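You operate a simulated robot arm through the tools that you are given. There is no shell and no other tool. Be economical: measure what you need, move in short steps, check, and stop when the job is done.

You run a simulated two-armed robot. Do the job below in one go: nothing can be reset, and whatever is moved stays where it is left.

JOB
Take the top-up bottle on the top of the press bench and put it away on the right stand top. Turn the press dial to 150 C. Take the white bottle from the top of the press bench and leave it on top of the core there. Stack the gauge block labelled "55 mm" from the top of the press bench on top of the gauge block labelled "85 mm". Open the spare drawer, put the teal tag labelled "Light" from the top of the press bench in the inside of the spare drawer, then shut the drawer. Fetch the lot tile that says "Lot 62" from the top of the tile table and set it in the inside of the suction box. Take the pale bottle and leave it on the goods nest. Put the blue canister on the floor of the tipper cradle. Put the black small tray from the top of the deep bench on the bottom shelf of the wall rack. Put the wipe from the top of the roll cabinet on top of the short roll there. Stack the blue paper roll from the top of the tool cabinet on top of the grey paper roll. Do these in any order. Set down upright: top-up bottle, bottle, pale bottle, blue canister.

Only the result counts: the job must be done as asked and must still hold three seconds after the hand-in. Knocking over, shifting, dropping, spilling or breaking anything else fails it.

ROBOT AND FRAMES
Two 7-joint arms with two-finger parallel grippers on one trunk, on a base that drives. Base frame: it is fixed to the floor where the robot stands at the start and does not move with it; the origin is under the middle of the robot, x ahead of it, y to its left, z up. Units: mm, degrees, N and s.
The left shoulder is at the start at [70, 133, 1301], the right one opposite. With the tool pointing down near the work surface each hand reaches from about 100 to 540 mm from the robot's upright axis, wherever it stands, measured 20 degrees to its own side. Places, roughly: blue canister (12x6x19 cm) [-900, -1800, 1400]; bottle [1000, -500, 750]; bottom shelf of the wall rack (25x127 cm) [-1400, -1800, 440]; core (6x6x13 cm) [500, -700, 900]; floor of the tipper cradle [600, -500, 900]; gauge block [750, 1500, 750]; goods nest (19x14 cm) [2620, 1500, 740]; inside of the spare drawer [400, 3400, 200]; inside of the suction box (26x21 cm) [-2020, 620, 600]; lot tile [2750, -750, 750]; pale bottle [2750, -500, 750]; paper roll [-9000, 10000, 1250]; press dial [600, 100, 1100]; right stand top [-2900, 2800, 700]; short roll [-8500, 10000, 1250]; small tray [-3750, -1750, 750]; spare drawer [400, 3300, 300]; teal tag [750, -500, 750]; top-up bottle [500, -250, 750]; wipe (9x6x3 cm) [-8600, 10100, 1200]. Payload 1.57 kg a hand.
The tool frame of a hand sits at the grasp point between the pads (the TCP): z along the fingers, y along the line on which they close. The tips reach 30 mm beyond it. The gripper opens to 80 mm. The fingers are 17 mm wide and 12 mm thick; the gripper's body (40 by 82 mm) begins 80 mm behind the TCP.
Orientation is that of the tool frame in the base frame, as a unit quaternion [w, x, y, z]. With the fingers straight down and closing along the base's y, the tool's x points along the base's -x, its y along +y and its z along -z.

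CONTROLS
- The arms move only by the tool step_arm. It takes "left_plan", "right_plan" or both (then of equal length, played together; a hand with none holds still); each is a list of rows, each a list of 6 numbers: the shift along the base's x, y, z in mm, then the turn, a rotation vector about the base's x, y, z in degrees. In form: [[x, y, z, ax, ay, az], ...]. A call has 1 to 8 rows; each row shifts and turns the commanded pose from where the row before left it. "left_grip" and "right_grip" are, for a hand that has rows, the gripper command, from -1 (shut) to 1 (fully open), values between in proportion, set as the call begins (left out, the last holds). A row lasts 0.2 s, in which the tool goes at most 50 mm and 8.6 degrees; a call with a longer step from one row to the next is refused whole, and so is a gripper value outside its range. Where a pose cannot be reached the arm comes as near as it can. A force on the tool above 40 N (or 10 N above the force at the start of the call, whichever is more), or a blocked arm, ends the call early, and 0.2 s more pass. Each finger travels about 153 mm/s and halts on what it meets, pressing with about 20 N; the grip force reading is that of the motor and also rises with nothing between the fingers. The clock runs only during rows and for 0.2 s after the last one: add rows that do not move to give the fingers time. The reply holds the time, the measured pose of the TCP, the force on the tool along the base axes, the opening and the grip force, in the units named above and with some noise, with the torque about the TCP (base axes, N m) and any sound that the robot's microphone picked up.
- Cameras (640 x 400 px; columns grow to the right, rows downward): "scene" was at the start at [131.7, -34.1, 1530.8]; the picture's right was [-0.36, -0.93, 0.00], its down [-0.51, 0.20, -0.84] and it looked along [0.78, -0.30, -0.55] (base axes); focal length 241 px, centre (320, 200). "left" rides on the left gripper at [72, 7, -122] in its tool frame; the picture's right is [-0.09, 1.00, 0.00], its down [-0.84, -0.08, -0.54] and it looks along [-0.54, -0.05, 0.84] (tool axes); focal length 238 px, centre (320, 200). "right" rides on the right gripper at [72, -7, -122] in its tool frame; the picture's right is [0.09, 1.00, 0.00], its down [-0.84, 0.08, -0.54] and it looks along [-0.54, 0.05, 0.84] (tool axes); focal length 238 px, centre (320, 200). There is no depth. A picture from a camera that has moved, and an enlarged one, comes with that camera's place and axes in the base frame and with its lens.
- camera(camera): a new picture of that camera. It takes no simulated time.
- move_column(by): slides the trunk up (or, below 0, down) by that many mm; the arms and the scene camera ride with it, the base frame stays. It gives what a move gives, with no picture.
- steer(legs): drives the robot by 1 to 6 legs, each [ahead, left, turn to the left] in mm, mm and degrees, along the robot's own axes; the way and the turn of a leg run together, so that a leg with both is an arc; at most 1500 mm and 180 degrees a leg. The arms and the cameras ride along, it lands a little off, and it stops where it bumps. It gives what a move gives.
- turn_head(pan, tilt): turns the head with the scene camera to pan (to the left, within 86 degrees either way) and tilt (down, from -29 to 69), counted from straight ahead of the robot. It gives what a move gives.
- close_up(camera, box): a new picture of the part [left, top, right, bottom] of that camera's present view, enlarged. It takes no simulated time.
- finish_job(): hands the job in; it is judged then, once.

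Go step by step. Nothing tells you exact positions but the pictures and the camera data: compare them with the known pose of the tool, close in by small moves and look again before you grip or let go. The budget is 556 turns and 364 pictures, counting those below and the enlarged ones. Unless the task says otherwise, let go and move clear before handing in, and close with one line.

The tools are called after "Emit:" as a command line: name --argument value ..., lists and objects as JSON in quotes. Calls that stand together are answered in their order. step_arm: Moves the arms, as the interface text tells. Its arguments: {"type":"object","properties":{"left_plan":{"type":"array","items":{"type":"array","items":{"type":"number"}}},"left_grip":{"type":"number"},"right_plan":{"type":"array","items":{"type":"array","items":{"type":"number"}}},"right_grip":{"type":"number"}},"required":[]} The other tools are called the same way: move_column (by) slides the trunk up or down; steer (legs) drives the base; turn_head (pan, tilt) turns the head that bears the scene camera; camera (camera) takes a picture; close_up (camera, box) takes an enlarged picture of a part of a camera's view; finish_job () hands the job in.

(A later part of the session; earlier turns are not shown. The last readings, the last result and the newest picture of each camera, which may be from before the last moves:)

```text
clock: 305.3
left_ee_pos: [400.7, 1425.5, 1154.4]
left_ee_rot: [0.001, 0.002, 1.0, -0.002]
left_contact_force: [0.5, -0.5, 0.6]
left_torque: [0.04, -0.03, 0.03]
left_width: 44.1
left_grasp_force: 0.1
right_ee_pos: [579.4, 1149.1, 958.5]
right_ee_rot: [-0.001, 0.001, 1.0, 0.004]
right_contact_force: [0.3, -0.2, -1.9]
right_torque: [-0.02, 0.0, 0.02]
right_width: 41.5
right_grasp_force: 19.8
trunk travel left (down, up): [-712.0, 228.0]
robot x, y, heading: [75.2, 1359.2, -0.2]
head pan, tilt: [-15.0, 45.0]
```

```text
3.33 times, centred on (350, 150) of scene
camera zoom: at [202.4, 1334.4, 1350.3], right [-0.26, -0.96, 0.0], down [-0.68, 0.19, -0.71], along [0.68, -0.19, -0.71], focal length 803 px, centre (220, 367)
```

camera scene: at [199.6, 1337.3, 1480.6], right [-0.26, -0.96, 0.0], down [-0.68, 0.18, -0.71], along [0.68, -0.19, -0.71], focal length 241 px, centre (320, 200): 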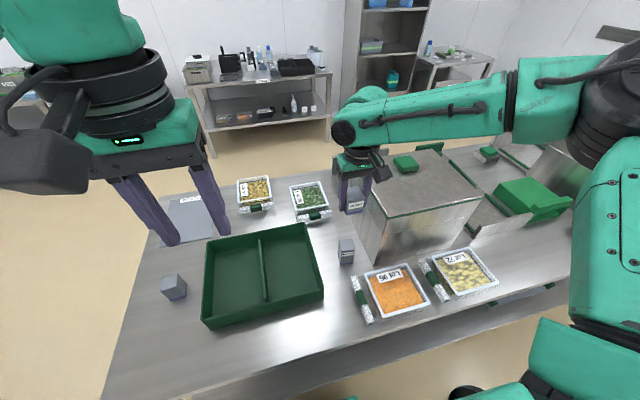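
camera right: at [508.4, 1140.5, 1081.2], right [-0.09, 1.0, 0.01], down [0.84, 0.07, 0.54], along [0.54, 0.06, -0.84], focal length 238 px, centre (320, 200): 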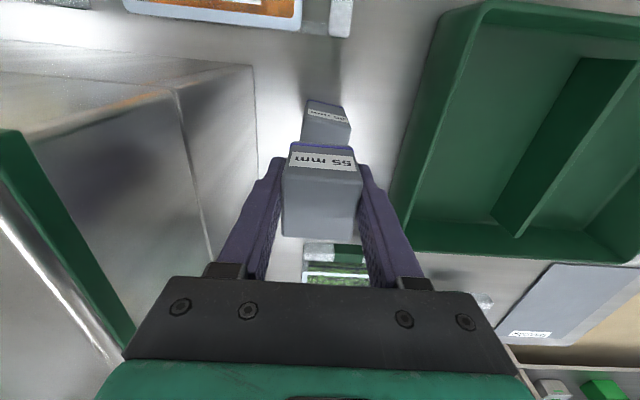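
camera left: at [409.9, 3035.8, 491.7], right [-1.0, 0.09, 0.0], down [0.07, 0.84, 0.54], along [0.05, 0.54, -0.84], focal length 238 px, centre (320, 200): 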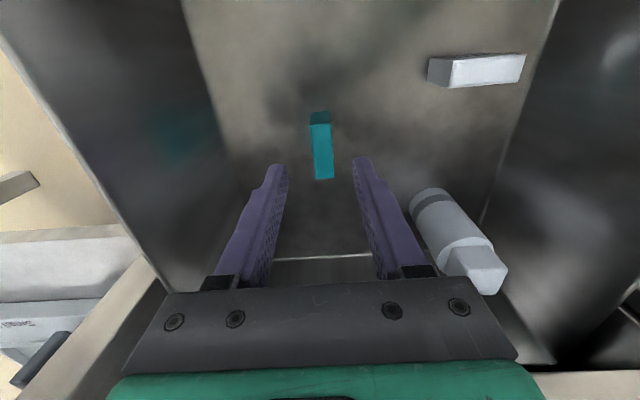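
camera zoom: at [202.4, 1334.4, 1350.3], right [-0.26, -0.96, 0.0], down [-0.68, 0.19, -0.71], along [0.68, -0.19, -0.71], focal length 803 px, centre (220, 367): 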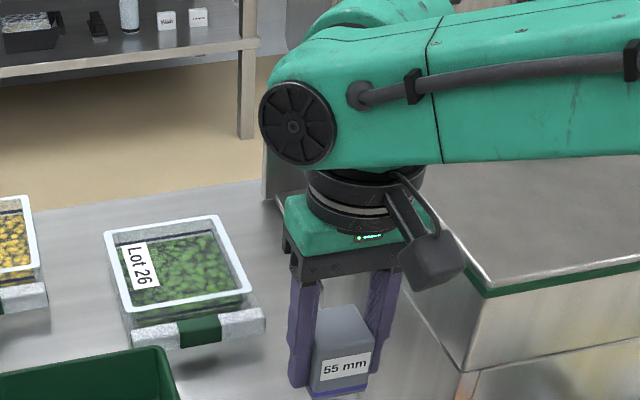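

Emit:
step_arm --right_plan '[[0, 3, -14, 0, 0, 0], [0, 0, -14, 0, 0, 0], [0, 0, 0, 0, 0, 0]]'

Emit:
close_up --camera "scene" --box '[290, 160, 410, 250]'

Emit:
camera --camera "right"

```text
clock: 306.1
left_ee_pos: [399.7, 1423.8, 1154.6]
left_ee_rot: [0.002, 0.002, 1.0, -0.002]
left_contact_force: [-0.4, 0.3, -0.1]
left_torque: [0.04, 0.0, 0.03]
left_width: 44.1
left_grasp_force: 0.2
right_ee_pos: [579.9, 1151.5, 931.1]
right_ee_rot: [-0.001, 0.001, 1.0, 0.004]
right_contact_force: [0.2, -0.5, -1.2]
right_torque: [0.01, -0.07, 0.0]
right_width: 41.8
right_grasp_force: 20.0
trunk travel left (down, up): [-712.0, 228.0]
robot x, y, heading: [75.7, 1356.7, -0.1]
head pan, tilt: [-15.0, 45.0]
```

```text
4.44 times, centred on (350, 205) of scene
camera zoom: at [202.2, 1334.5, 1350.3], right [-0.26, -0.96, 0.0], down [-0.68, 0.19, -0.71], along [0.68, -0.19, -0.71], focal length 1070 px, centre (187, 178)
```

zoom: 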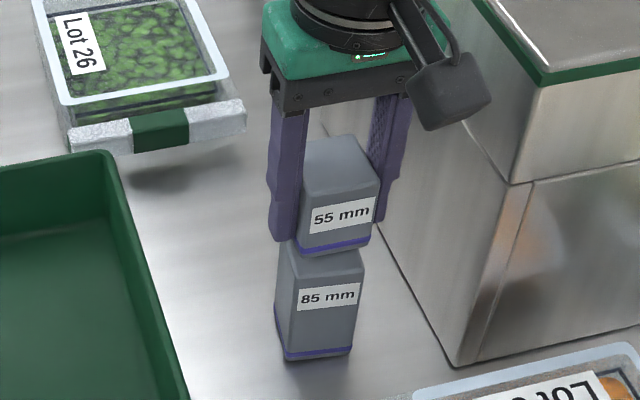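

```text
254 pictures are left
camera right: at [508.4, 1143.8, 1053.2], right [-0.09, 1.0, 0.01], down [0.84, 0.07, 0.54], along [0.54, 0.06, -0.84], focal length 238 px, centre (320, 200)
```

right: 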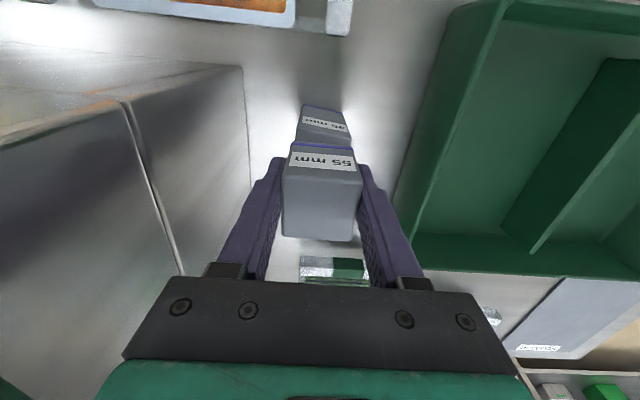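

Emit:
step_arm --right_plan '[[0, 5, 0, 0, 0, 0], [0, 0, -3, 0, 0, 0], [0, 0, -3, 0, 0, 0], [0, 0, 0, 0, 0, 0]]'

Emit:
close_up --camera "scene" --box '[290, 160, 410, 250]'

```text
clock: 307.1
left_ee_pos: [399.5, 1425.1, 1153.9]
left_ee_rot: [0.002, 0.002, 1.0, -0.002]
left_contact_force: [0.3, -0.1, 0.4]
left_torque: [0.0, 0.02, -0.02]
left_width: 43.8
left_grasp_force: 0.1
right_ee_pos: [580.4, 1156.5, 924.6]
right_ee_rot: [0.0, 0.001, 1.0, 0.005]
right_contact_force: [0.0, 0.6, -2.1]
right_torque: [0.0, 0.0, -0.01]
right_width: 41.6
right_grasp_force: 19.9
trunk travel left (down, up): [-712.0, 228.0]
robot x, y, heading: [74.7, 1359.4, -0.2]
head pan, tilt: [-15.0, 45.0]
```

```text
4.44 times, centred on (350, 205) of scene
camera zoom: at [202.4, 1334.5, 1350.2], right [-0.26, -0.96, 0.0], down [-0.68, 0.19, -0.71], along [0.68, -0.19, -0.71], focal length 1070 px, centre (187, 178)
```

zoom: 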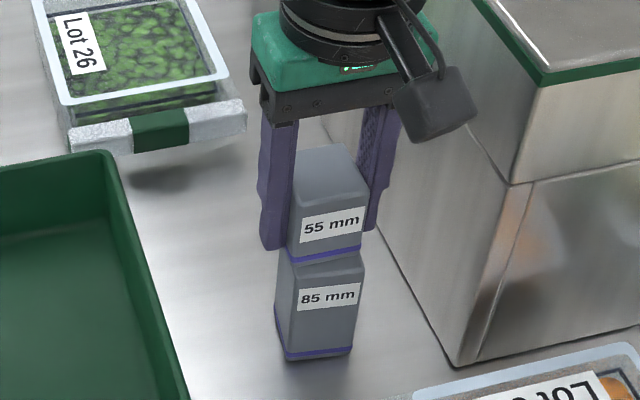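

Emit:
step_arm --right_plan '[[0, 0, -2.5, 0, 0, 0], [0, 0, -2.5, 0, 0, 0], [0, 0, 0, 0, 0, 0]]'

Emit:
close_up --camera "scene" --box '[310, 190, 390, 250]'

```text
clock: 307.9
left_ee_pos: [400.6, 1425.0, 1154.8]
left_ee_rot: [0.002, 0.001, 1.0, -0.001]
left_contact_force: [-0.6, 0.0, 0.0]
left_torque: [-0.01, 0.0, 0.0]
left_width: 44.2
left_grasp_force: 0.0
right_ee_pos: [581.3, 1156.7, 919.2]
right_ee_rot: [-0.001, 0.001, 1.0, 0.004]
right_contact_force: [0.7, -0.5, -0.4]
right_torque: [-0.01, -0.06, 0.0]
right_width: 41.5
right_grasp_force: 20.1
trunk travel left (down, up): [-712.0, 228.0]
robot x, y, heading: [73.5, 1359.8, 0.0]
head pan, tilt: [-15.0, 45.0]
```

```text
6.67 times, centred on (350, 220) of scene
camera zoom: at [202.4, 1334.4, 1350.2], right [-0.26, -0.96, 0.0], down [-0.68, 0.19, -0.71], along [0.68, -0.19, -0.71], focal length 1605 px, centre (120, 67)
```

zoom: 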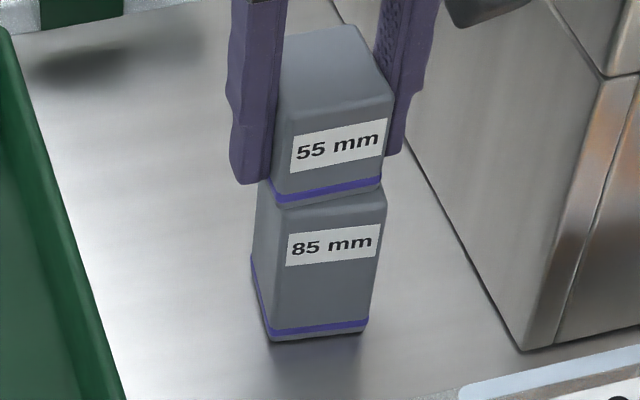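

Nearly on. I creep a bit more until contact.

Emit:
step_arm --right_plan '[[0, 0, -2, 0, 0, 0], [0, 0, -2, 0, 0, 0], [0, 0, 0, 0, 0, 0]]'

```text
clock: 308.7
left_ee_pos: [397.7, 1425.5, 1154.5]
left_ee_rot: [0.002, 0.001, 1.0, -0.002]
left_contact_force: [0.1, 0.6, 0.3]
left_torque: [-0.01, 0.0, -0.01]
left_width: 44.1
left_grasp_force: 0.1
right_ee_pos: [579.1, 1156.6, 918.8]
right_ee_rot: [0.003, 0.001, 1.0, 0.004]
right_contact_force: [3.1, -2.6, 15.9]
right_torque: [-0.45, 0.06, 0.06]
right_width: 41.7
right_grasp_force: 20.6
trunk travel left (down, up): [-712.0, 228.0]
robot x, y, heading: [73.1, 1359.8, -0.1]
head pan, tilt: [-15.0, 45.0]
```

Emit:
step_arm --right_plan '[[0, 0, 2.5, 0, 0, 0], [0, 0, 0, 0, 0, 0]]'

Emit:
step_arm --right_plan '[[0, 0, 0, 0, 0, 0], [0, 0, 0, 0, 0, 0], [0, 0, 0, 0, 0, 0]]' --right_grip 0.5

Emit:
step_arm --right_plan '[[0, 0, 20, 0, 0, 0], [0, 0, 40, 0, 0, 0], [0, 0, 40, 0, 0, 0]]'

Emit:
close_up --camera "scene" --box '[290, 160, 410, 250]'

Emit:
camera --camera "right"

```text
clock: 309.3
left_ee_pos: [399.6, 1424.7, 1155.2]
left_ee_rot: [0.002, 0.002, 1.0, -0.001]
left_contact_force: [0.0, -0.6, 0.5]
left_torque: [-0.02, 0.04, 0.02]
left_width: 44.0
left_grasp_force: 0.1
right_ee_pos: [580.0, 1157.4, 918.0]
right_ee_rot: [-0.001, 0.001, 1.0, 0.004]
right_contact_force: [2.2, -1.2, 6.5]
right_torque: [-0.16, -0.12, 0.08]
right_width: 41.6
right_grasp_force: 19.7
trunk travel left (down, up): [-712.0, 228.0]
robot x, y, heading: [73.8, 1356.0, -0.3]
head pan, tilt: [-15.0, 45.0]
```

```text
clock: 310.1
left_ee_pos: [400.9, 1425.2, 1154.4]
left_ee_rot: [0.002, 0.002, 1.0, -0.002]
left_contact_force: [-0.8, 0.2, 0.0]
left_torque: [0.0, -0.02, 0.03]
left_width: 44.1
left_grasp_force: 0.0
right_ee_pos: [580.2, 1155.9, 918.5]
right_ee_rot: [0.0, 0.001, 1.0, 0.005]
right_contact_force: [-0.4, -0.2, -0.4]
right_torque: [-0.02, -0.05, -0.01]
right_width: 60.1
right_grasp_force: 0.1
trunk travel left (down, up): [-712.0, 228.0]
robot x, y, heading: [75.1, 1358.9, -0.2]
head pan, tilt: [-15.0, 45.0]
```

```text
clock: 310.9
left_ee_pos: [400.1, 1426.7, 1154.9]
left_ee_rot: [0.001, 0.002, 1.0, -0.002]
left_contact_force: [-0.1, -0.4, -0.1]
left_torque: [-0.01, 0.0, 0.01]
left_width: 43.9
left_grasp_force: 0.0
right_ee_pos: [580.3, 1154.8, 1019.5]
right_ee_rot: [0.0, 0.001, 1.0, 0.004]
right_contact_force: [0.9, 0.1, 0.0]
right_torque: [0.01, -0.01, 0.03]
right_width: 60.0
right_grasp_force: 0.1
trunk travel left (down, up): [-712.0, 228.0]
robot x, y, heading: [73.2, 1360.6, 0.1]
head pan, tilt: [-15.0, 45.0]
```

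```text
4.44 times, centred on (350, 205) of scene
camera zoom: at [201.4, 1335.0, 1350.3], right [-0.26, -0.96, 0.0], down [-0.68, 0.19, -0.71], along [0.68, -0.19, -0.71], focal length 1070 px, centre (187, 178)
```

zoom: 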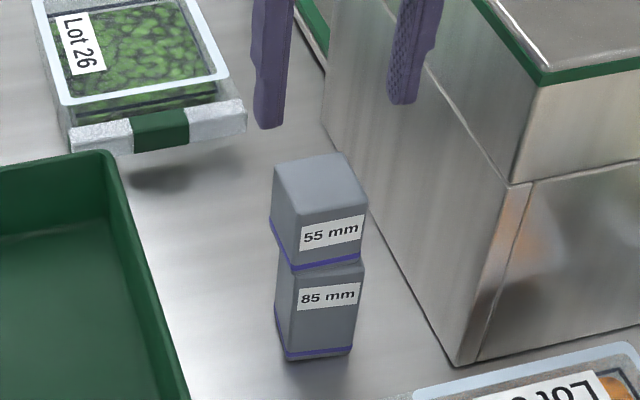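

```text
250 pictures are left
camera right: at [508.2, 1148.0, 1141.4], right [-0.09, 1.0, 0.01], down [0.84, 0.07, 0.54], along [0.54, 0.06, -0.84], focal length 238 px, centre (320, 200)
```

right: 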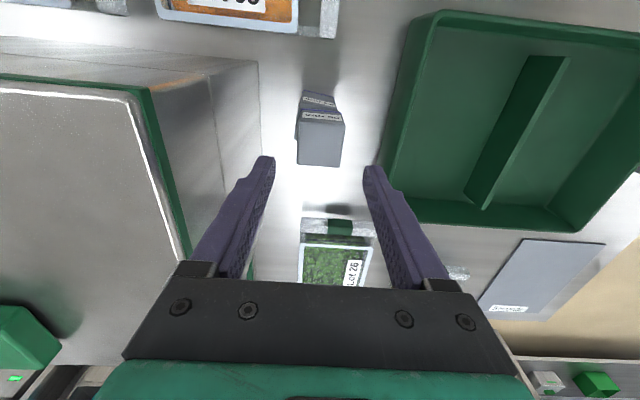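

Stacked well. Next the tile table: I raise the trunk and drive around the +y end into the far corridor.

Emit:
move_column --by 130

Emit:
steer --legs '[[-150, 0, 0], [0, 800, 0], [1500, 0, 0], [180, 0, 0], [0, -1500, 0], [0, -1200, 0]]'

Emit:
turn_head --pan 0 --tilt 30

Emit:
camera --camera "scene"

```text
clock: 312.5
left_ee_pos: [399.5, 1424.3, 1283.8]
left_ee_rot: [0.002, 0.003, 1.0, -0.002]
left_contact_force: [-0.5, -0.1, -0.2]
left_torque: [-0.03, -0.01, 0.03]
left_width: 44.1
left_grasp_force: 0.1
right_ee_pos: [580.6, 1154.8, 1148.5]
right_ee_rot: [-0.002, 0.001, 1.0, 0.004]
right_contact_force: [0.0, -0.1, 0.5]
right_torque: [0.0, 0.05, -0.01]
right_width: 59.8
right_grasp_force: 0.0
trunk travel left (down, up): [-842.0, 98.0]
robot x, y, heading: [77.0, 1357.0, -0.3]
head pan, tilt: [-15.0, 45.0]
```

```text
clock: 338.6
left_ee_pos: [1934.2, -478.0, 1285.3]
left_ee_rot: [0.002, 0.0, 1.0, -0.001]
left_contact_force: [0.6, 0.6, 0.4]
left_torque: [-0.02, 0.05, -0.02]
left_width: 44.2
left_grasp_force: 0.0
right_ee_pos: [2116.4, -747.1, 1148.1]
right_ee_rot: [0.001, -0.003, 1.0, 0.004]
right_contact_force: [0.7, -0.6, 0.9]
right_torque: [0.03, -0.01, 0.01]
right_width: 60.1
right_grasp_force: 0.0
trunk travel left (down, up): [-842.0, 98.0]
robot x, y, heading: [1607.7, -547.7, 0.1]
head pan, tilt: [-15.0, 45.0]
```

```text
clock: 339.4
left_ee_pos: [1933.4, -478.9, 1284.6]
left_ee_rot: [0.002, -0.001, 1.0, -0.002]
left_contact_force: [0.2, -0.1, -0.3]
left_torque: [-0.02, 0.01, 0.03]
left_width: 43.9
left_grasp_force: 0.0
right_ee_pos: [2117.6, -746.2, 1147.0]
right_ee_rot: [0.0, -0.003, 1.0, 0.004]
right_contact_force: [-0.6, 0.4, -0.1]
right_torque: [0.03, 0.01, -0.02]
right_width: 60.1
right_grasp_force: 0.1
trunk travel left (down, up): [-842.0, 98.0]
robot x, y, heading: [1610.3, -548.0, -0.0]
head pan, tilt: [0.0, 30.0]
```

```text
249 pictures are left
camera scene: at [1748.5, -550.1, 1502.8], right [0.0, -1.0, 0.0], down [-0.5, 0.0, -0.87], along [0.87, 0.0, -0.5], focal length 241 px, centre (320, 200)
```

scene: 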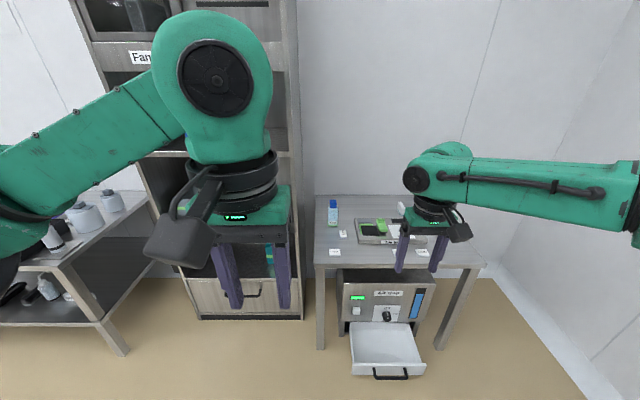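

Emit:
close_up --camera "scene" --box '[300, 180, 500, 280]'

Emit:
camera --camera "right"

```text
3.20 times, centred on (400, 230) of scene
camera zoom: at [1748.5, -550.1, 1502.8], right [0.0, -1.0, 0.0], down [-0.5, 0.0, -0.87], along [0.87, 0.0, -0.5], focal length 771 px, centre (64, 104)
```

zoom: 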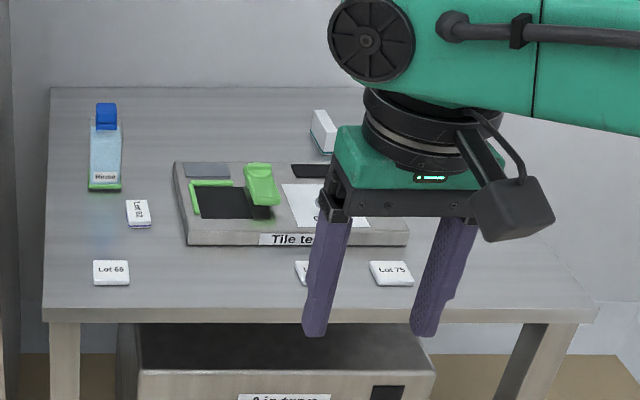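

```text
247 pictures are left
camera right: at [2044.6, -756.1, 1270.7], right [-0.1, 1.0, 0.01], down [0.84, 0.08, 0.54], along [0.54, 0.06, -0.84], focal length 238 px, centre (320, 200)
```

right: 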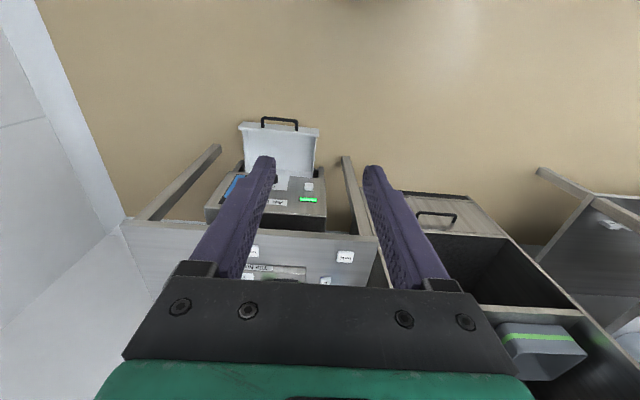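

Emit:
step_arm --right_plan '[[-30, -35, 0, 0, 0, 0], [-30, -35, 0, 0, 0, 0], [-30, -35, 0, 0, 0, 0], [-30, -35, 0, 0, 0, 0], [-20, -35, 0, 0, 0, 0], [0, -40, 0, 0, 0, 0], [0, -40, 0, 0, 0, 0]]'

Emit:
close_up --camera "scene" --box '[300, 180, 500, 280]'

Emit:
close_up --camera "scene" --box '[320, 205, 440, 265]'

```text
clock: 341.0
left_ee_pos: [1932.0, -479.4, 1284.7]
left_ee_rot: [0.002, -0.001, 1.0, -0.001]
left_contact_force: [-0.6, -0.6, -0.1]
left_torque: [0.01, -0.03, 0.02]
left_width: 44.4
left_grasp_force: 0.3
right_ee_pos: [1976.4, -1003.6, 1148.1]
right_ee_rot: [0.0, -0.003, 1.0, 0.005]
right_contact_force: [-0.1, 0.4, 0.3]
right_torque: [0.04, -0.02, 0.01]
right_width: 59.9
right_grasp_force: 0.0
trunk travel left (down, up): [-842.0, 98.0]
robot x, y, heading: [1608.3, -547.6, -0.1]
head pan, tilt: [0.0, 30.0]
```

```text
3.20 times, centred on (400, 230) of scene
camera zoom: at [1747.8, -550.5, 1502.9], right [0.0, -1.0, 0.0], down [-0.5, 0.0, -0.87], along [0.87, 0.0, -0.5], focal length 771 px, centre (64, 104)
```

zoom: 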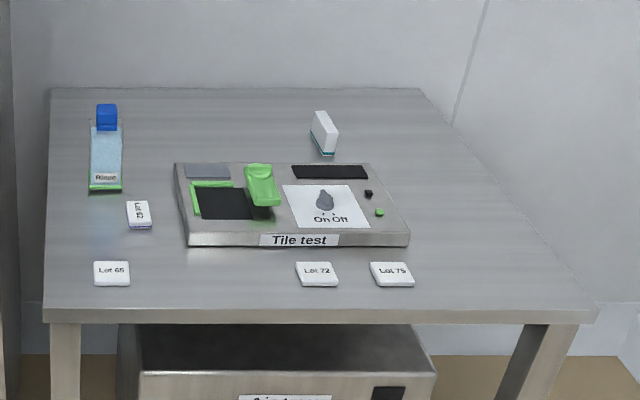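

```text
5.33 times, centred on (380, 235) of scene
camera zoom: at [1747.8, -550.5, 1502.9], right [0.0, -1.0, 0.0], down [-0.5, 0.0, -0.87], along [0.87, 0.0, -0.5], focal length 1284 px, centre (0, 13)
```

zoom: 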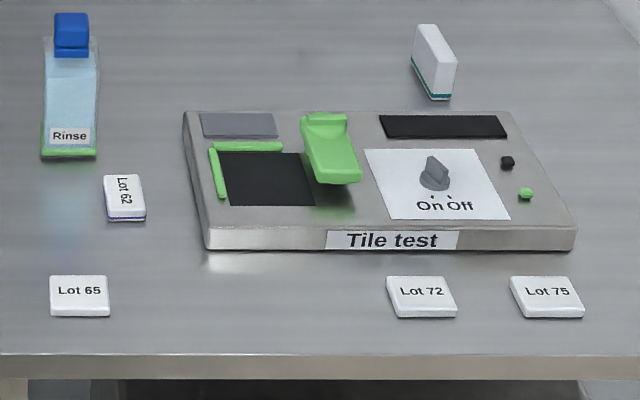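

Lot 62 tile is at ~[2638, -659], pale "Rinse" bottle at ~[2705, -614]. The air-trap drawer juts out, so I approach left of it and use the right hand.

Emit:
steer --legs '[[0, 128, 0], [560, 0, 0]]'

Emit:
step_arm --right_plan '[[0, 40, 0, 0, 0, 0], [10, 40, 0, 0, 0, 0], [20, 40, 0, 0, 0, 0], [20, 40, 0, 0, 0, 0], [20, 30, 0, 0, 0, 0], [20, 30, 0, 0, 0, 0], [0, 20, 0, 0, 0, 0]]' --right_grip 1

Emit:
turn_head --pan -10 --tilt 50

Emit:
camera --camera "scene"

Emit:
camera --camera "right"

```text
clock: 345.1
left_ee_pos: [2499.3, -344.7, 1285.3]
left_ee_rot: [0.001, -0.007, 1.0, -0.002]
left_contact_force: [-1.1, 0.7, -0.2]
left_torque: [0.02, -0.01, -0.02]
left_width: 43.9
left_grasp_force: 0.0
right_ee_pos: [2546.2, -867.7, 1149.1]
right_ee_rot: [0.0, -0.006, 1.0, 0.005]
right_contact_force: [-0.1, 0.4, 0.2]
right_torque: [0.03, -0.03, 0.0]
right_width: 60.1
right_grasp_force: 0.0
trunk travel left (down, up): [-842.0, 98.0]
robot x, y, heading: [2175.6, -415.2, 0.6]
head pan, tilt: [0.0, 30.0]
```

```text
clock: 346.7
left_ee_pos: [2500.4, -343.8, 1283.7]
left_ee_rot: [0.001, -0.006, 1.0, -0.003]
left_contact_force: [0.5, 0.0, -0.3]
left_torque: [-0.04, 0.0, 0.04]
left_width: 44.0
left_grasp_force: 0.1
right_ee_pos: [2637.4, -627.4, 1148.9]
right_ee_rot: [-0.001, -0.007, 1.0, 0.004]
right_contact_force: [0.1, 0.6, 0.0]
right_torque: [0.0, -0.04, -0.03]
right_width: 79.9
right_grasp_force: 0.2
trunk travel left (down, up): [-842.0, 98.0]
robot x, y, heading: [2178.2, -413.1, 0.7]
head pan, tilt: [0.0, 30.0]
```

```text
clock: 347.5
left_ee_pos: [2500.0, -343.9, 1285.7]
left_ee_rot: [0.001, -0.005, 1.0, -0.002]
left_contact_force: [0.9, -0.8, 0.7]
left_torque: [0.0, 0.01, -0.01]
left_width: 43.9
left_grasp_force: 0.1
right_ee_pos: [2638.1, -628.1, 1148.5]
right_ee_rot: [0.0, -0.006, 1.0, 0.004]
right_contact_force: [0.6, 0.2, 0.6]
right_torque: [0.03, 0.02, 0.02]
right_width: 80.0
right_grasp_force: 0.0
trunk travel left (down, up): [-842.0, 98.0]
robot x, y, heading: [2176.3, -417.8, 0.5]
head pan, tilt: [-10.0, 50.0]
```

```text
244 pictures are left
camera scene: at [2300.9, -430.8, 1473.4], right [-0.16, -0.99, 0.0], down [-0.76, 0.12, -0.64], along [0.63, -0.1, -0.77], focal length 241 px, centre (320, 200)
```

scene: 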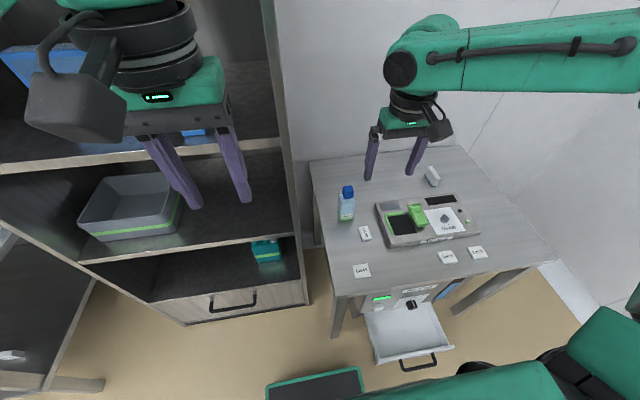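

```text
243 pictures are left
camera right: at [2565.9, -637.5, 1270.9], right [-0.1, 0.99, 0.01], down [0.84, 0.08, 0.54], along [0.54, 0.06, -0.84], focal length 238 px, centre (320, 200)
```

right: 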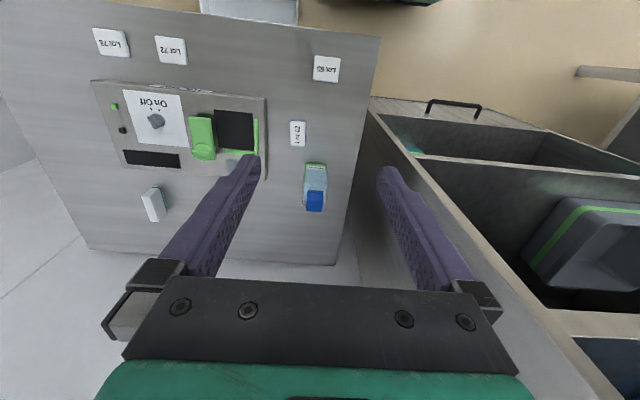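

Bottle cap top is at ~[2826, -615, 868]; table ≈ 745. I go 60 mm closer, lower the trunk and reach over it.

Emit:
steer --legs '[[60, 0, -0.5]]'

Emit:
move_column --by -150

Emit:
step_arm --right_plan '[[40, 5, 0, 0, 0, 0], [40, 5, 0, 0, 0, 0], [40, 2, 0, 0, 0, 0], [0, 0, 0, 0, 0, 0]]'

Emit:
camera --camera "right"

Emit:
camera --camera "scene"

```text
clock: 348.5
left_ee_pos: [2550.4, -345.7, 1289.0]
left_ee_rot: [0.005, -0.002, 1.0, -0.002]
left_contact_force: [0.0, 0.3, 0.2]
left_torque: [0.0, -0.05, 0.0]
left_width: 44.0
left_grasp_force: 0.0
right_ee_pos: [2688.1, -631.3, 1153.4]
right_ee_rot: [0.003, -0.004, 1.0, 0.005]
right_contact_force: [-0.8, -1.0, 0.2]
right_torque: [-0.02, -0.12, -0.01]
right_width: 80.1
right_grasp_force: 0.1
trunk travel left (down, up): [-842.0, 98.0]
robot x, y, heading: [2236.4, -418.2, -0.3]
head pan, tilt: [-10.0, 50.0]
```

```text
clock: 350.3
left_ee_pos: [2559.2, -347.7, 1134.5]
left_ee_rot: [0.002, 0.0, 1.0, -0.001]
left_contact_force: [-0.1, 0.3, 0.8]
left_torque: [-0.01, 0.0, 0.05]
left_width: 43.9
left_grasp_force: 0.1
right_ee_pos: [2695.2, -632.7, 999.8]
right_ee_rot: [0.0, -0.002, 1.0, 0.004]
right_contact_force: [-0.6, 0.8, -0.2]
right_torque: [0.0, -0.04, 0.01]
right_width: 79.9
right_grasp_force: 0.0
trunk travel left (down, up): [-692.0, 248.0]
robot x, y, heading: [2236.0, -412.6, -0.1]
head pan, tilt: [-10.0, 50.0]
```

```text
clock: 351.3
left_ee_pos: [2558.3, -346.5, 1135.1]
left_ee_rot: [0.001, -0.001, 1.0, -0.003]
left_contact_force: [-0.9, 0.3, -0.2]
left_torque: [-0.01, 0.0, 0.03]
left_width: 44.0
left_grasp_force: 0.0
right_ee_pos: [2793.7, -627.6, 998.7]
right_ee_rot: [0.001, -0.003, 1.0, 0.004]
right_contact_force: [-0.2, 0.6, 0.0]
right_torque: [-0.02, 0.0, 0.02]
right_width: 79.9
right_grasp_force: 0.0
right hand out of reach, approached as far as the arm can: row 3
trunk travel left (down, up): [-692.0, 248.0]
robot x, y, heading: [2233.1, -414.0, 0.1]
head pan, tilt: [-10.0, 50.0]
```

```text
242 pictures are left
camera right: at [2721.9, -635.7, 1121.2], right [-0.1, 1.0, 0.01], down [0.84, 0.08, 0.54], along [0.54, 0.06, -0.84], focal length 238 px, centre (320, 200)
```

right: 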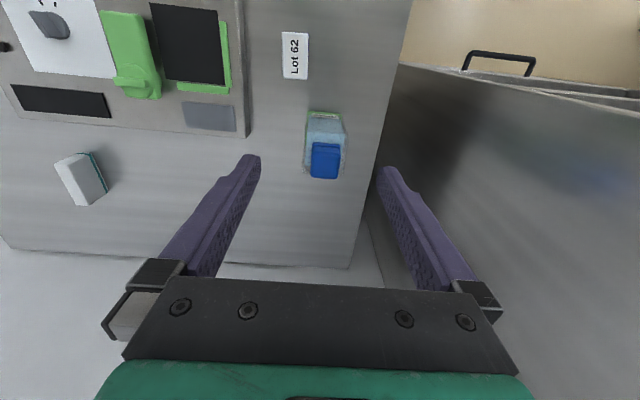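

```text
241 pictures are left
camera scene: at [2359.4, -430.7, 1323.4], right [-0.17, -0.99, 0.0], down [-0.75, 0.13, -0.64], along [0.63, -0.11, -0.77], focal length 241 px, centre (320, 200)
```

scene: 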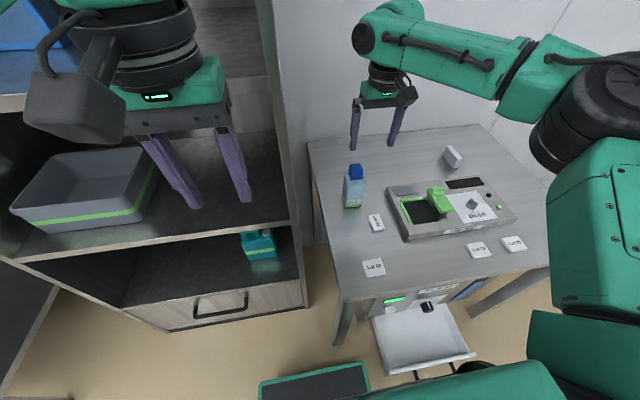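

I need ~35 mm more; there is clearance to the table leg, so I inch the base forward.

Emit:
steer --legs '[[38, 5, 0]]'

Emit:
step_arm --right_plan '[[0, 10, -20, 0, 0, 0], [-3, 0, -10, 0, 0, 0], [0, 0, 0, 0, 0, 0]]'

Emit:
camera --camera "right"

```text
clock: 352.1
left_ee_pos: [2592.6, -342.8, 1136.5]
left_ee_rot: [0.004, 0.0, 1.0, -0.001]
left_contact_force: [-0.9, -0.8, 0.6]
left_torque: [0.04, -0.06, -0.01]
left_width: 43.8
left_grasp_force: 0.1
right_ee_pos: [2828.3, -624.3, 1000.4]
right_ee_rot: [0.003, -0.003, 1.0, 0.005]
right_contact_force: [0.3, 0.1, 0.7]
right_torque: [0.01, 0.01, 0.02]
right_width: 80.0
right_grasp_force: 0.0
trunk travel left (down, up): [-692.0, 248.0]
robot x, y, heading: [2277.4, -410.2, 0.1]
head pan, tilt: [-10.0, 50.0]
```

```text
clock: 352.9
left_ee_pos: [2597.0, -342.4, 1134.4]
left_ee_rot: [0.002, 0.0, 1.0, -0.002]
left_contact_force: [-0.3, -0.4, 0.6]
left_torque: [0.02, 0.01, 0.03]
left_width: 44.2
left_grasp_force: 0.0
right_ee_pos: [2829.6, -613.3, 967.5]
right_ee_rot: [0.002, -0.002, 1.0, 0.006]
right_contact_force: [-0.2, -0.1, -0.4]
right_torque: [-0.01, 0.04, 0.0]
right_width: 80.0
right_grasp_force: 0.0
trunk travel left (down, up): [-692.0, 248.0]
robot x, y, heading: [2273.4, -413.4, -0.1]
head pan, tilt: [-10.0, 50.0]
```

```text
240 pictures are left
camera right: at [2756.9, -621.1, 1090.3], right [-0.1, 1.0, 0.01], down [0.84, 0.08, 0.54], along [0.54, 0.06, -0.84], focal length 238 px, centre (320, 200)
```

right: 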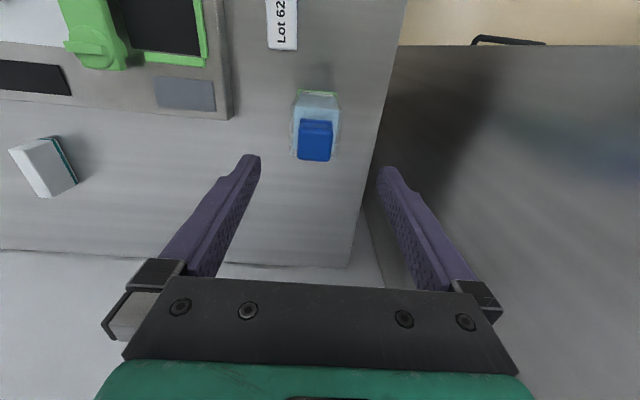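

Emit:
step_arm --right_plan '[[5, -1, 0, 0, 0, 0], [0, 0, 0, 0, 0, 0]]'

Emit:
move_column --by -80

Emit:
camera --camera "right"

```text
clock: 353.5
left_ee_pos: [2597.0, -342.1, 1135.1]
left_ee_rot: [0.002, 0.0, 1.0, -0.001]
left_contact_force: [-0.3, 0.3, -0.5]
left_torque: [-0.02, -0.02, -0.01]
left_width: 44.0
left_grasp_force: 0.0
right_ee_pos: [2830.5, -616.8, 968.2]
right_ee_rot: [0.002, -0.002, 1.0, 0.006]
right_contact_force: [-0.9, 0.6, 0.4]
right_torque: [-0.04, 0.03, -0.01]
right_width: 80.0
right_grasp_force: 0.1
right hand out of reach, approached as far as the arm can: row 1
trunk travel left (down, up): [-692.0, 248.0]
robot x, y, heading: [2271.1, -413.4, 0.0]
head pan, tilt: [-10.0, 50.0]
```

```text
clock: 354.7
left_ee_pos: [2597.7, -343.4, 1056.0]
left_ee_rot: [0.001, 0.0, 1.0, -0.002]
left_contact_force: [-0.1, 0.2, -0.4]
left_torque: [-0.01, 0.02, -0.02]
left_width: 44.0
left_grasp_force: 0.1
right_ee_pos: [2830.0, -615.6, 888.5]
right_ee_rot: [0.001, -0.002, 1.0, 0.005]
right_contact_force: [-0.1, 0.5, 0.3]
right_torque: [-0.02, -0.01, 0.0]
right_width: 80.2
right_grasp_force: 0.1
trunk travel left (down, up): [-612.0, 328.0]
robot x, y, heading: [2267.8, -410.5, 0.1]
head pan, tilt: [-10.0, 50.0]
```

```text
239 pictures are left
camera right: at [2757.2, -623.8, 1011.2], right [-0.1, 1.0, 0.01], down [0.83, 0.08, 0.55], along [0.54, 0.06, -0.84], focal length 238 px, centre (320, 200)
```

right: 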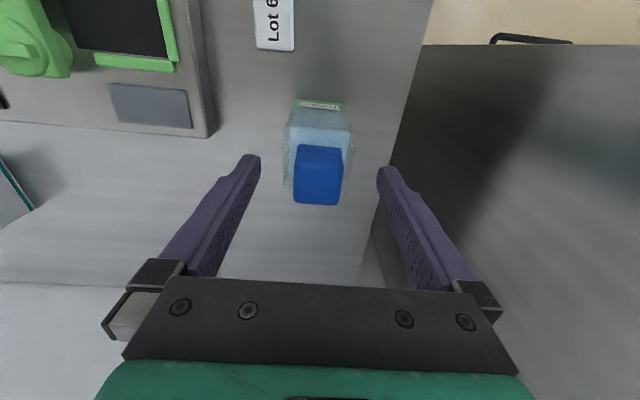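

Emit:
move_column --by -58

Emit:
camera --camera "right"

```text
clock: 355.7
left_ee_pos: [2597.1, -342.0, 998.1]
left_ee_rot: [0.001, 0.0, 1.0, -0.001]
left_contact_force: [0.1, 0.0, -0.3]
left_torque: [-0.02, -0.02, 0.05]
left_width: 44.0
left_grasp_force: 0.1
right_ee_pos: [2829.3, -616.5, 830.5]
right_ee_rot: [0.002, -0.003, 1.0, 0.005]
right_contact_force: [-0.1, -0.2, -0.2]
right_torque: [0.0, 0.02, 0.0]
right_width: 80.0
right_grasp_force: 0.1
trunk travel left (down, up): [-554.0, 386.0]
robot x, y, heading: [2274.5, -410.0, 0.1]
head pan, tilt: [-10.0, 50.0]
```

```text
238 pictures are left
camera right: at [2757.1, -623.8, 953.2], right [-0.1, 1.0, 0.01], down [0.83, 0.08, 0.55], along [0.54, 0.06, -0.84], focal length 238 px, centre (320, 200)
```

right: 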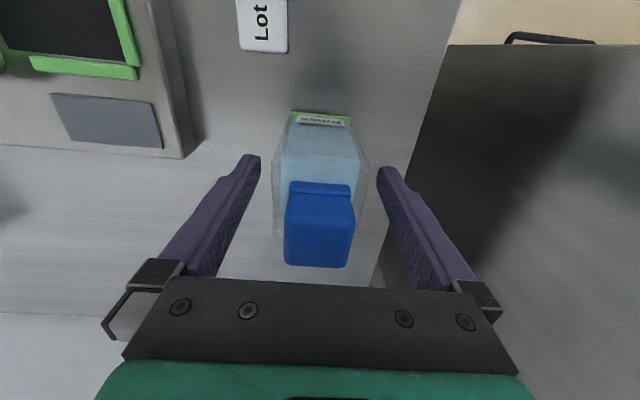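

Emit:
move_column --by -15

Emit:
step_arm --right_plan '[[0, 0, 0, 0, 0, 0], [0, 0, 0, 0, 0, 0], [0, 0, 0, 0, 0, 0]]' --right_grip -1

Emit:
move_column --by 200

Emit:
camera --camera "right"

```text
clock: 356.3
left_ee_pos: [2597.1, -343.0, 982.7]
left_ee_rot: [0.003, 0.001, 1.0, -0.002]
left_contact_force: [-0.1, 0.8, 0.4]
left_torque: [0.0, 0.01, 0.01]
left_width: 44.1
left_grasp_force: 0.0
right_ee_pos: [2830.0, -616.1, 816.4]
right_ee_rot: [0.001, -0.003, 1.0, 0.005]
right_contact_force: [-0.9, -0.7, -0.8]
right_torque: [0.01, -0.01, 0.01]
right_width: 80.2
right_grasp_force: 0.1
trunk travel left (down, up): [-539.0, 401.0]
robot x, y, heading: [2272.9, -409.7, 0.1]
head pan, tilt: [-10.0, 50.0]
```

```text
clock: 357.1
left_ee_pos: [2597.2, -343.4, 981.4]
left_ee_rot: [0.002, 0.0, 1.0, -0.002]
left_contact_force: [0.7, 0.1, -0.1]
left_torque: [0.01, 0.01, 0.0]
left_width: 44.1
left_grasp_force: 0.2
right_ee_pos: [2830.2, -616.3, 815.3]
right_ee_rot: [0.001, -0.001, 1.0, 0.005]
right_contact_force: [-0.7, -1.8, 1.3]
right_torque: [-0.39, 0.07, -0.01]
right_width: 55.8
right_grasp_force: 19.9
trunk travel left (down, up): [-539.0, 401.0]
robot x, y, heading: [2272.5, -411.7, 0.1]
head pan, tilt: [-10.0, 50.0]
```

```text
clock: 359.3
left_ee_pos: [2599.1, -342.8, 1181.8]
left_ee_rot: [0.001, 0.0, 1.0, -0.001]
left_contact_force: [-1.0, -0.5, -0.2]
left_torque: [0.01, -0.01, 0.01]
left_width: 43.8
left_grasp_force: 0.0
right_ee_pos: [2830.7, -615.3, 1014.4]
right_ee_rot: [0.001, -0.002, 1.0, 0.005]
right_contact_force: [0.4, -0.2, -3.7]
right_torque: [0.0, 0.03, 0.0]
right_width: 55.8
right_grasp_force: 20.4
trunk travel left (down, up): [-739.0, 201.0]
robot x, y, heading: [2275.5, -413.6, 0.0]
head pan, tilt: [-10.0, 50.0]
```

```text
237 pictures are left
camera right: at [2758.0, -624.0, 1137.6], right [-0.1, 1.0, 0.01], down [0.83, 0.08, 0.55], along [0.54, 0.06, -0.84], focal length 238 px, centre (320, 200)
```

right: 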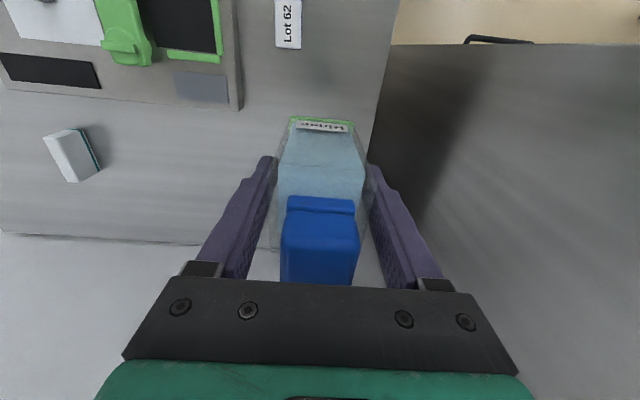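

Pale bottle is in hand. I back off, retract, and go to the goods-nest table near [2620, 1500].

Emit:
steer --legs '[[-400, 0, 0]]'

Emit:
step_arm --right_plan '[[-45, 0, 10, 0, 0, 0], [-45, 0, 10, 0, 0, 0], [-45, 0, 10, 0, 0, 0], [-45, 0, 10, 0, 0, 0], [0, 0, 0, 0, 0, 0]]'

Emit:
steer --legs '[[0, 1500, 0], [0, 350, 0]]'

Emit:
turn_head --pan 0 --tilt 35

Emit:
camera --camera "scene"

```text
clock: 361.8
left_ee_pos: [2199.7, -344.1, 1181.1]
left_ee_rot: [0.001, 0.0, 1.0, -0.002]
left_contact_force: [0.3, -0.4, 0.2]
left_torque: [0.04, 0.01, 0.02]
left_width: 43.8
left_grasp_force: 0.1
right_ee_pos: [2431.3, -616.8, 1014.8]
right_ee_rot: [0.001, 0.0, 1.0, 0.005]
right_contact_force: [0.3, 0.5, -4.0]
right_torque: [0.03, 0.01, 0.01]
right_width: 55.8
right_grasp_force: 20.3
trunk travel left (down, up): [-739.0, 201.0]
robot x, y, heading: [1869.9, -409.6, -0.2]
head pan, tilt: [-10.0, 50.0]
```

```text
clock: 363.0
left_ee_pos: [2198.5, -343.3, 1181.3]
left_ee_rot: [0.001, 0.0, 1.0, -0.002]
left_contact_force: [-0.7, 0.5, -0.4]
left_torque: [0.01, 0.0, 0.02]
left_width: 43.9
left_grasp_force: 0.1
right_ee_pos: [2249.0, -617.1, 1055.2]
right_ee_rot: [0.0, 0.0, 1.0, 0.005]
right_contact_force: [0.1, -0.4, -4.0]
right_torque: [-0.01, 0.05, -0.02]
right_width: 55.8
right_grasp_force: 20.1
trunk travel left (down, up): [-739.0, 201.0]
robot x, y, heading: [1870.2, -410.6, -0.0]
head pan, tilt: [-10.0, 50.0]
```

```text
clock: 372.2
left_ee_pos: [2198.0, 1495.2, 1181.4]
left_ee_rot: [0.002, 0.0, 1.0, -0.002]
left_contact_force: [1.0, 0.5, -0.3]
left_torque: [-0.04, -0.04, 0.0]
left_width: 44.0
left_grasp_force: 0.1
right_ee_pos: [2249.6, 1223.0, 1056.0]
right_ee_rot: [0.002, -0.002, 1.0, 0.006]
right_contact_force: [0.4, 0.7, -3.4]
right_torque: [-0.02, 0.01, -0.01]
right_width: 55.8
right_grasp_force: 19.5
trunk travel left (down, up): [-739.0, 201.0]
robot x, y, heading: [1870.4, 1427.5, 0.4]
head pan, tilt: [-10.0, 50.0]
```

```text
clock: 373.0
left_ee_pos: [2198.5, 1497.4, 1182.2]
left_ee_rot: [0.002, 0.0, 1.0, -0.002]
left_contact_force: [-0.7, 0.3, 0.3]
left_torque: [-0.03, 0.02, -0.02]
left_width: 43.8
left_grasp_force: 0.0
right_ee_pos: [2250.3, 1222.9, 1056.1]
right_ee_rot: [0.001, -0.002, 1.0, 0.005]
right_contact_force: [1.0, 0.0, -3.1]
right_torque: [-0.02, 0.03, -0.01]
right_width: 55.8
right_grasp_force: 20.1
trunk travel left (down, up): [-739.0, 201.0]
robot x, y, heading: [1875.4, 1431.6, 0.2]
head pan, tilt: [0.0, 35.0]
```

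```text
236 pictures are left
camera scene: at [2010.8, 1426.4, 1391.9], right [0.0, -1.0, 0.0], down [-0.57, 0.0, -0.82], along [0.82, 0.0, -0.57], focal length 241 px, centre (320, 200)
```

scene: 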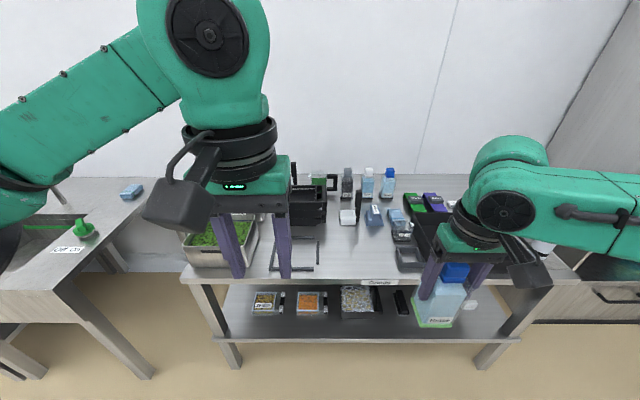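

Emit:
close_up --camera "scene" --box '[180, 160, 560, 300]'

```text
1.68 times, centred on (370, 230) of scene
camera zoom: at [2010.8, 1426.4, 1391.9], right [0.0, -1.0, 0.0], down [-0.57, 0.0, -0.82], along [0.82, 0.0, -0.57], focal length 406 px, centre (236, 150)
```

zoom: 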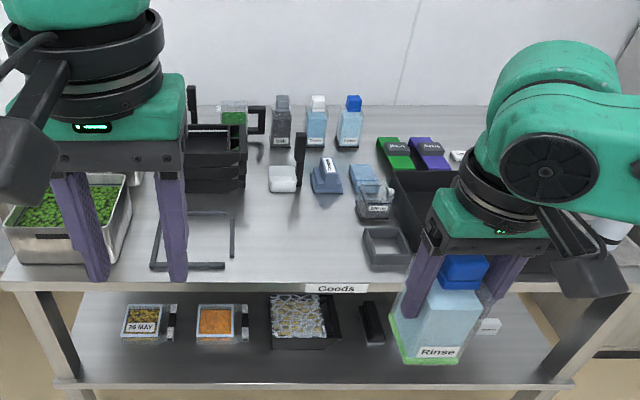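

The goods nest is the U-frame at ~[2605, 1513]. I position so the right hand is above it.

Emit:
steer --legs '[[0, 288, 0], [330, 0, 0]]'

Emit:
step_arm --left_plan '[[-20, 0, 40, 0, 0, 0], [-20, 0, 40, 0, 0, 0], [-20, 0, 40, 0, 0, 0]]' --right_plan '[[0, 0, 0, 0, 0, 0], [0, 0, 0, 0, 0, 0], [0, 0, 0, 0, 0, 0]]'

Emit:
turn_head --pan -20 --tilt 50

Emit:
camera --camera "scene"

Emit:
camera --camera "right"

```text
clock: 376.7
left_ee_pos: [2527.4, 1778.6, 1182.5]
left_ee_rot: [0.002, 0.001, 1.0, -0.001]
left_contact_force: [0.1, 0.0, -0.1]
left_torque: [-0.02, -0.03, 0.06]
left_width: 43.9
left_grasp_force: 0.0
right_ee_pos: [2577.9, 1505.5, 1057.3]
right_ee_rot: [0.002, -0.001, 1.0, 0.006]
right_contact_force: [-1.0, -0.5, -4.6]
right_torque: [0.0, 0.06, -0.03]
right_width: 56.0
right_grasp_force: 19.8
trunk travel left (down, up): [-739.0, 201.0]
robot x, y, heading: [2201.1, 1712.1, 0.0]
head pan, tilt: [0.0, 35.0]
```

```text
clock: 377.5
left_ee_pos: [2464.8, 1779.4, 1302.1]
left_ee_rot: [0.002, 0.001, 1.0, -0.002]
left_contact_force: [-0.4, -0.8, 0.0]
left_torque: [0.01, -0.02, 0.01]
left_width: 44.1
left_grasp_force: 0.1
right_ee_pos: [2578.2, 1505.6, 1056.4]
right_ee_rot: [0.003, -0.001, 1.0, 0.005]
right_contact_force: [-0.9, -0.1, -3.6]
right_torque: [0.04, 0.0, 0.02]
right_width: 55.9
right_grasp_force: 20.0
trunk travel left (down, up): [-739.0, 201.0]
robot x, y, heading: [2202.0, 1710.6, -0.0]
head pan, tilt: [0.0, 35.0]
```

```text
clock: 378.4
left_ee_pos: [2467.4, 1779.3, 1301.8]
left_ee_rot: [0.002, 0.001, 1.0, -0.002]
left_contact_force: [-0.2, 0.1, -0.1]
left_torque: [0.04, 0.02, 0.01]
left_width: 44.1
left_grasp_force: 0.0
right_ee_pos: [2579.9, 1505.9, 1056.2]
right_ee_rot: [0.001, 0.0, 1.0, 0.005]
right_contact_force: [0.7, 0.5, -4.0]
right_torque: [-0.02, 0.06, -0.01]
right_width: 56.0
right_grasp_force: 20.0
trunk travel left (down, up): [-739.0, 201.0]
robot x, y, heading: [2200.5, 1711.5, 0.0]
head pan, tilt: [-20.0, 50.0]
```

```text
234 pictures are left
camera scene: at [2325.4, 1683.0, 1370.3], right [-0.34, -0.94, 0.0], down [-0.72, 0.26, -0.64], along [0.6, -0.22, -0.77], focal length 241 px, centre (320, 200)
```

scene: 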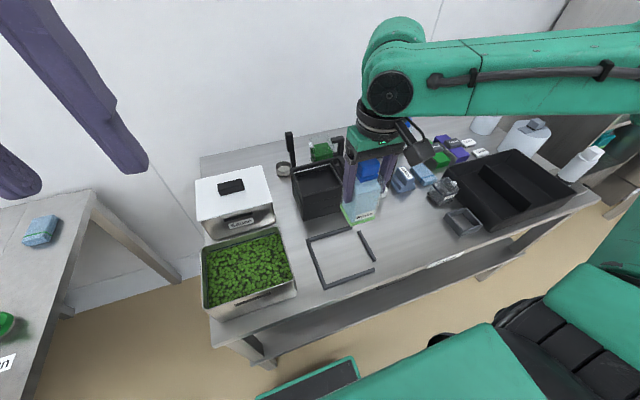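

```text
233 pictures are left
camera right: at [2507.0, 1497.5, 1178.4], right [-0.09, 1.0, 0.01], down [0.84, 0.07, 0.55], along [0.54, 0.06, -0.84], focal length 238 px, centre (320, 200)
```

right: 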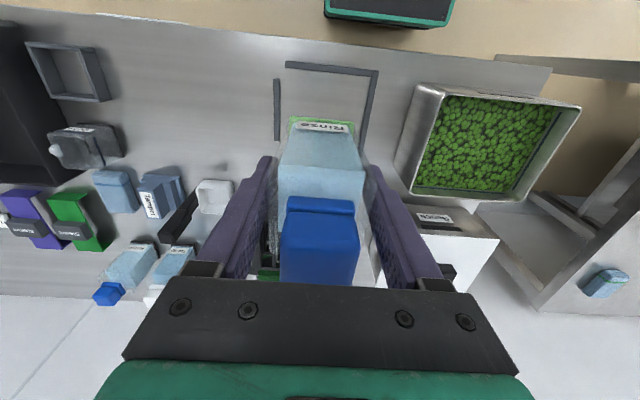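

Emit:
step_arm --right_plan '[[18, 8, 0, 0, 0, 0], [0, 0, 0, 0, 0, 0]]'

Emit:
move_column --by -215

Emit:
camera --camera "scene"

Emit:
camera --camera "right"

```text
clock: 379.0
left_ee_pos: [2466.1, 1779.1, 1301.5]
left_ee_rot: [0.002, 0.001, 1.0, -0.002]
left_contact_force: [-0.5, -0.1, -0.4]
left_torque: [0.0, -0.01, 0.0]
left_width: 44.0
left_grasp_force: 0.0
right_ee_pos: [2597.1, 1513.8, 1055.9]
right_ee_rot: [0.001, -0.001, 1.0, 0.006]
right_contact_force: [0.9, 0.7, -4.1]
right_torque: [-0.05, 0.04, -0.06]
right_width: 55.8
right_grasp_force: 20.2
trunk travel left (down, up): [-739.0, 201.0]
robot x, y, heading: [2201.8, 1707.7, 0.0]
head pan, tilt: [-20.0, 50.0]
```

```text
clock: 381.3
left_ee_pos: [2467.6, 1779.8, 1086.4]
left_ee_rot: [0.002, 0.001, 1.0, -0.002]
left_contact_force: [-0.7, 0.5, -0.5]
left_torque: [-0.01, 0.03, -0.01]
left_width: 43.9
left_grasp_force: 0.0
right_ee_pos: [2596.9, 1513.8, 841.5]
right_ee_rot: [0.001, -0.001, 1.0, 0.006]
right_contact_force: [-0.3, 0.3, -3.2]
right_torque: [-0.04, 0.06, -0.04]
right_width: 56.0
right_grasp_force: 20.1
trunk travel left (down, up): [-524.0, 416.0]
robot x, y, heading: [2203.4, 1715.8, -0.2]
head pan, tilt: [-20.0, 50.0]
```

```text
232 pictures are left
camera scene: at [2324.9, 1682.9, 1155.3], right [-0.34, -0.94, 0.0], down [-0.72, 0.26, -0.64], along [0.6, -0.22, -0.77], focal length 241 px, centre (320, 200)
```

scene: 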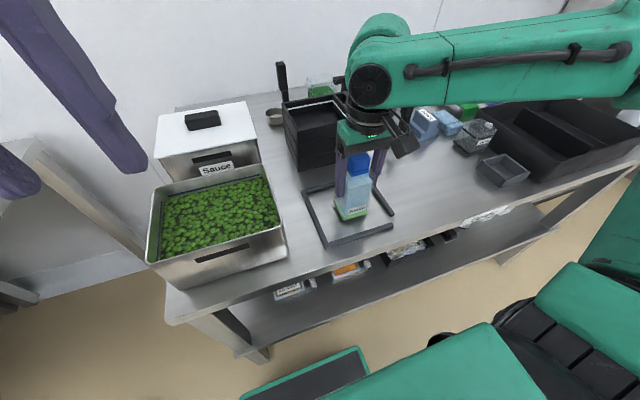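

```text
231 pictures are left
camera right: at [2524.4, 1505.2, 963.4], right [-0.09, 1.0, 0.01], down [0.83, 0.07, 0.55], along [0.54, 0.06, -0.84], focal length 238 px, centre (320, 200)
```

right: 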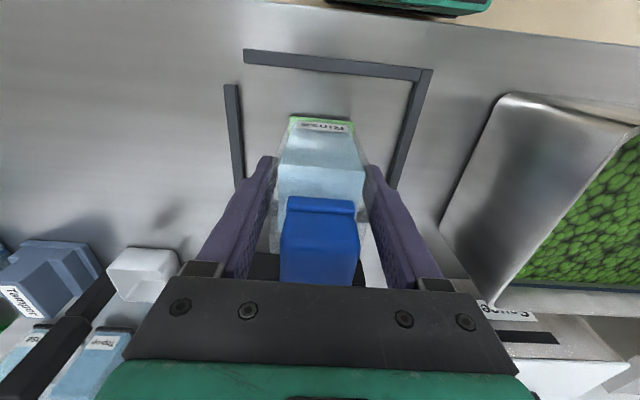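

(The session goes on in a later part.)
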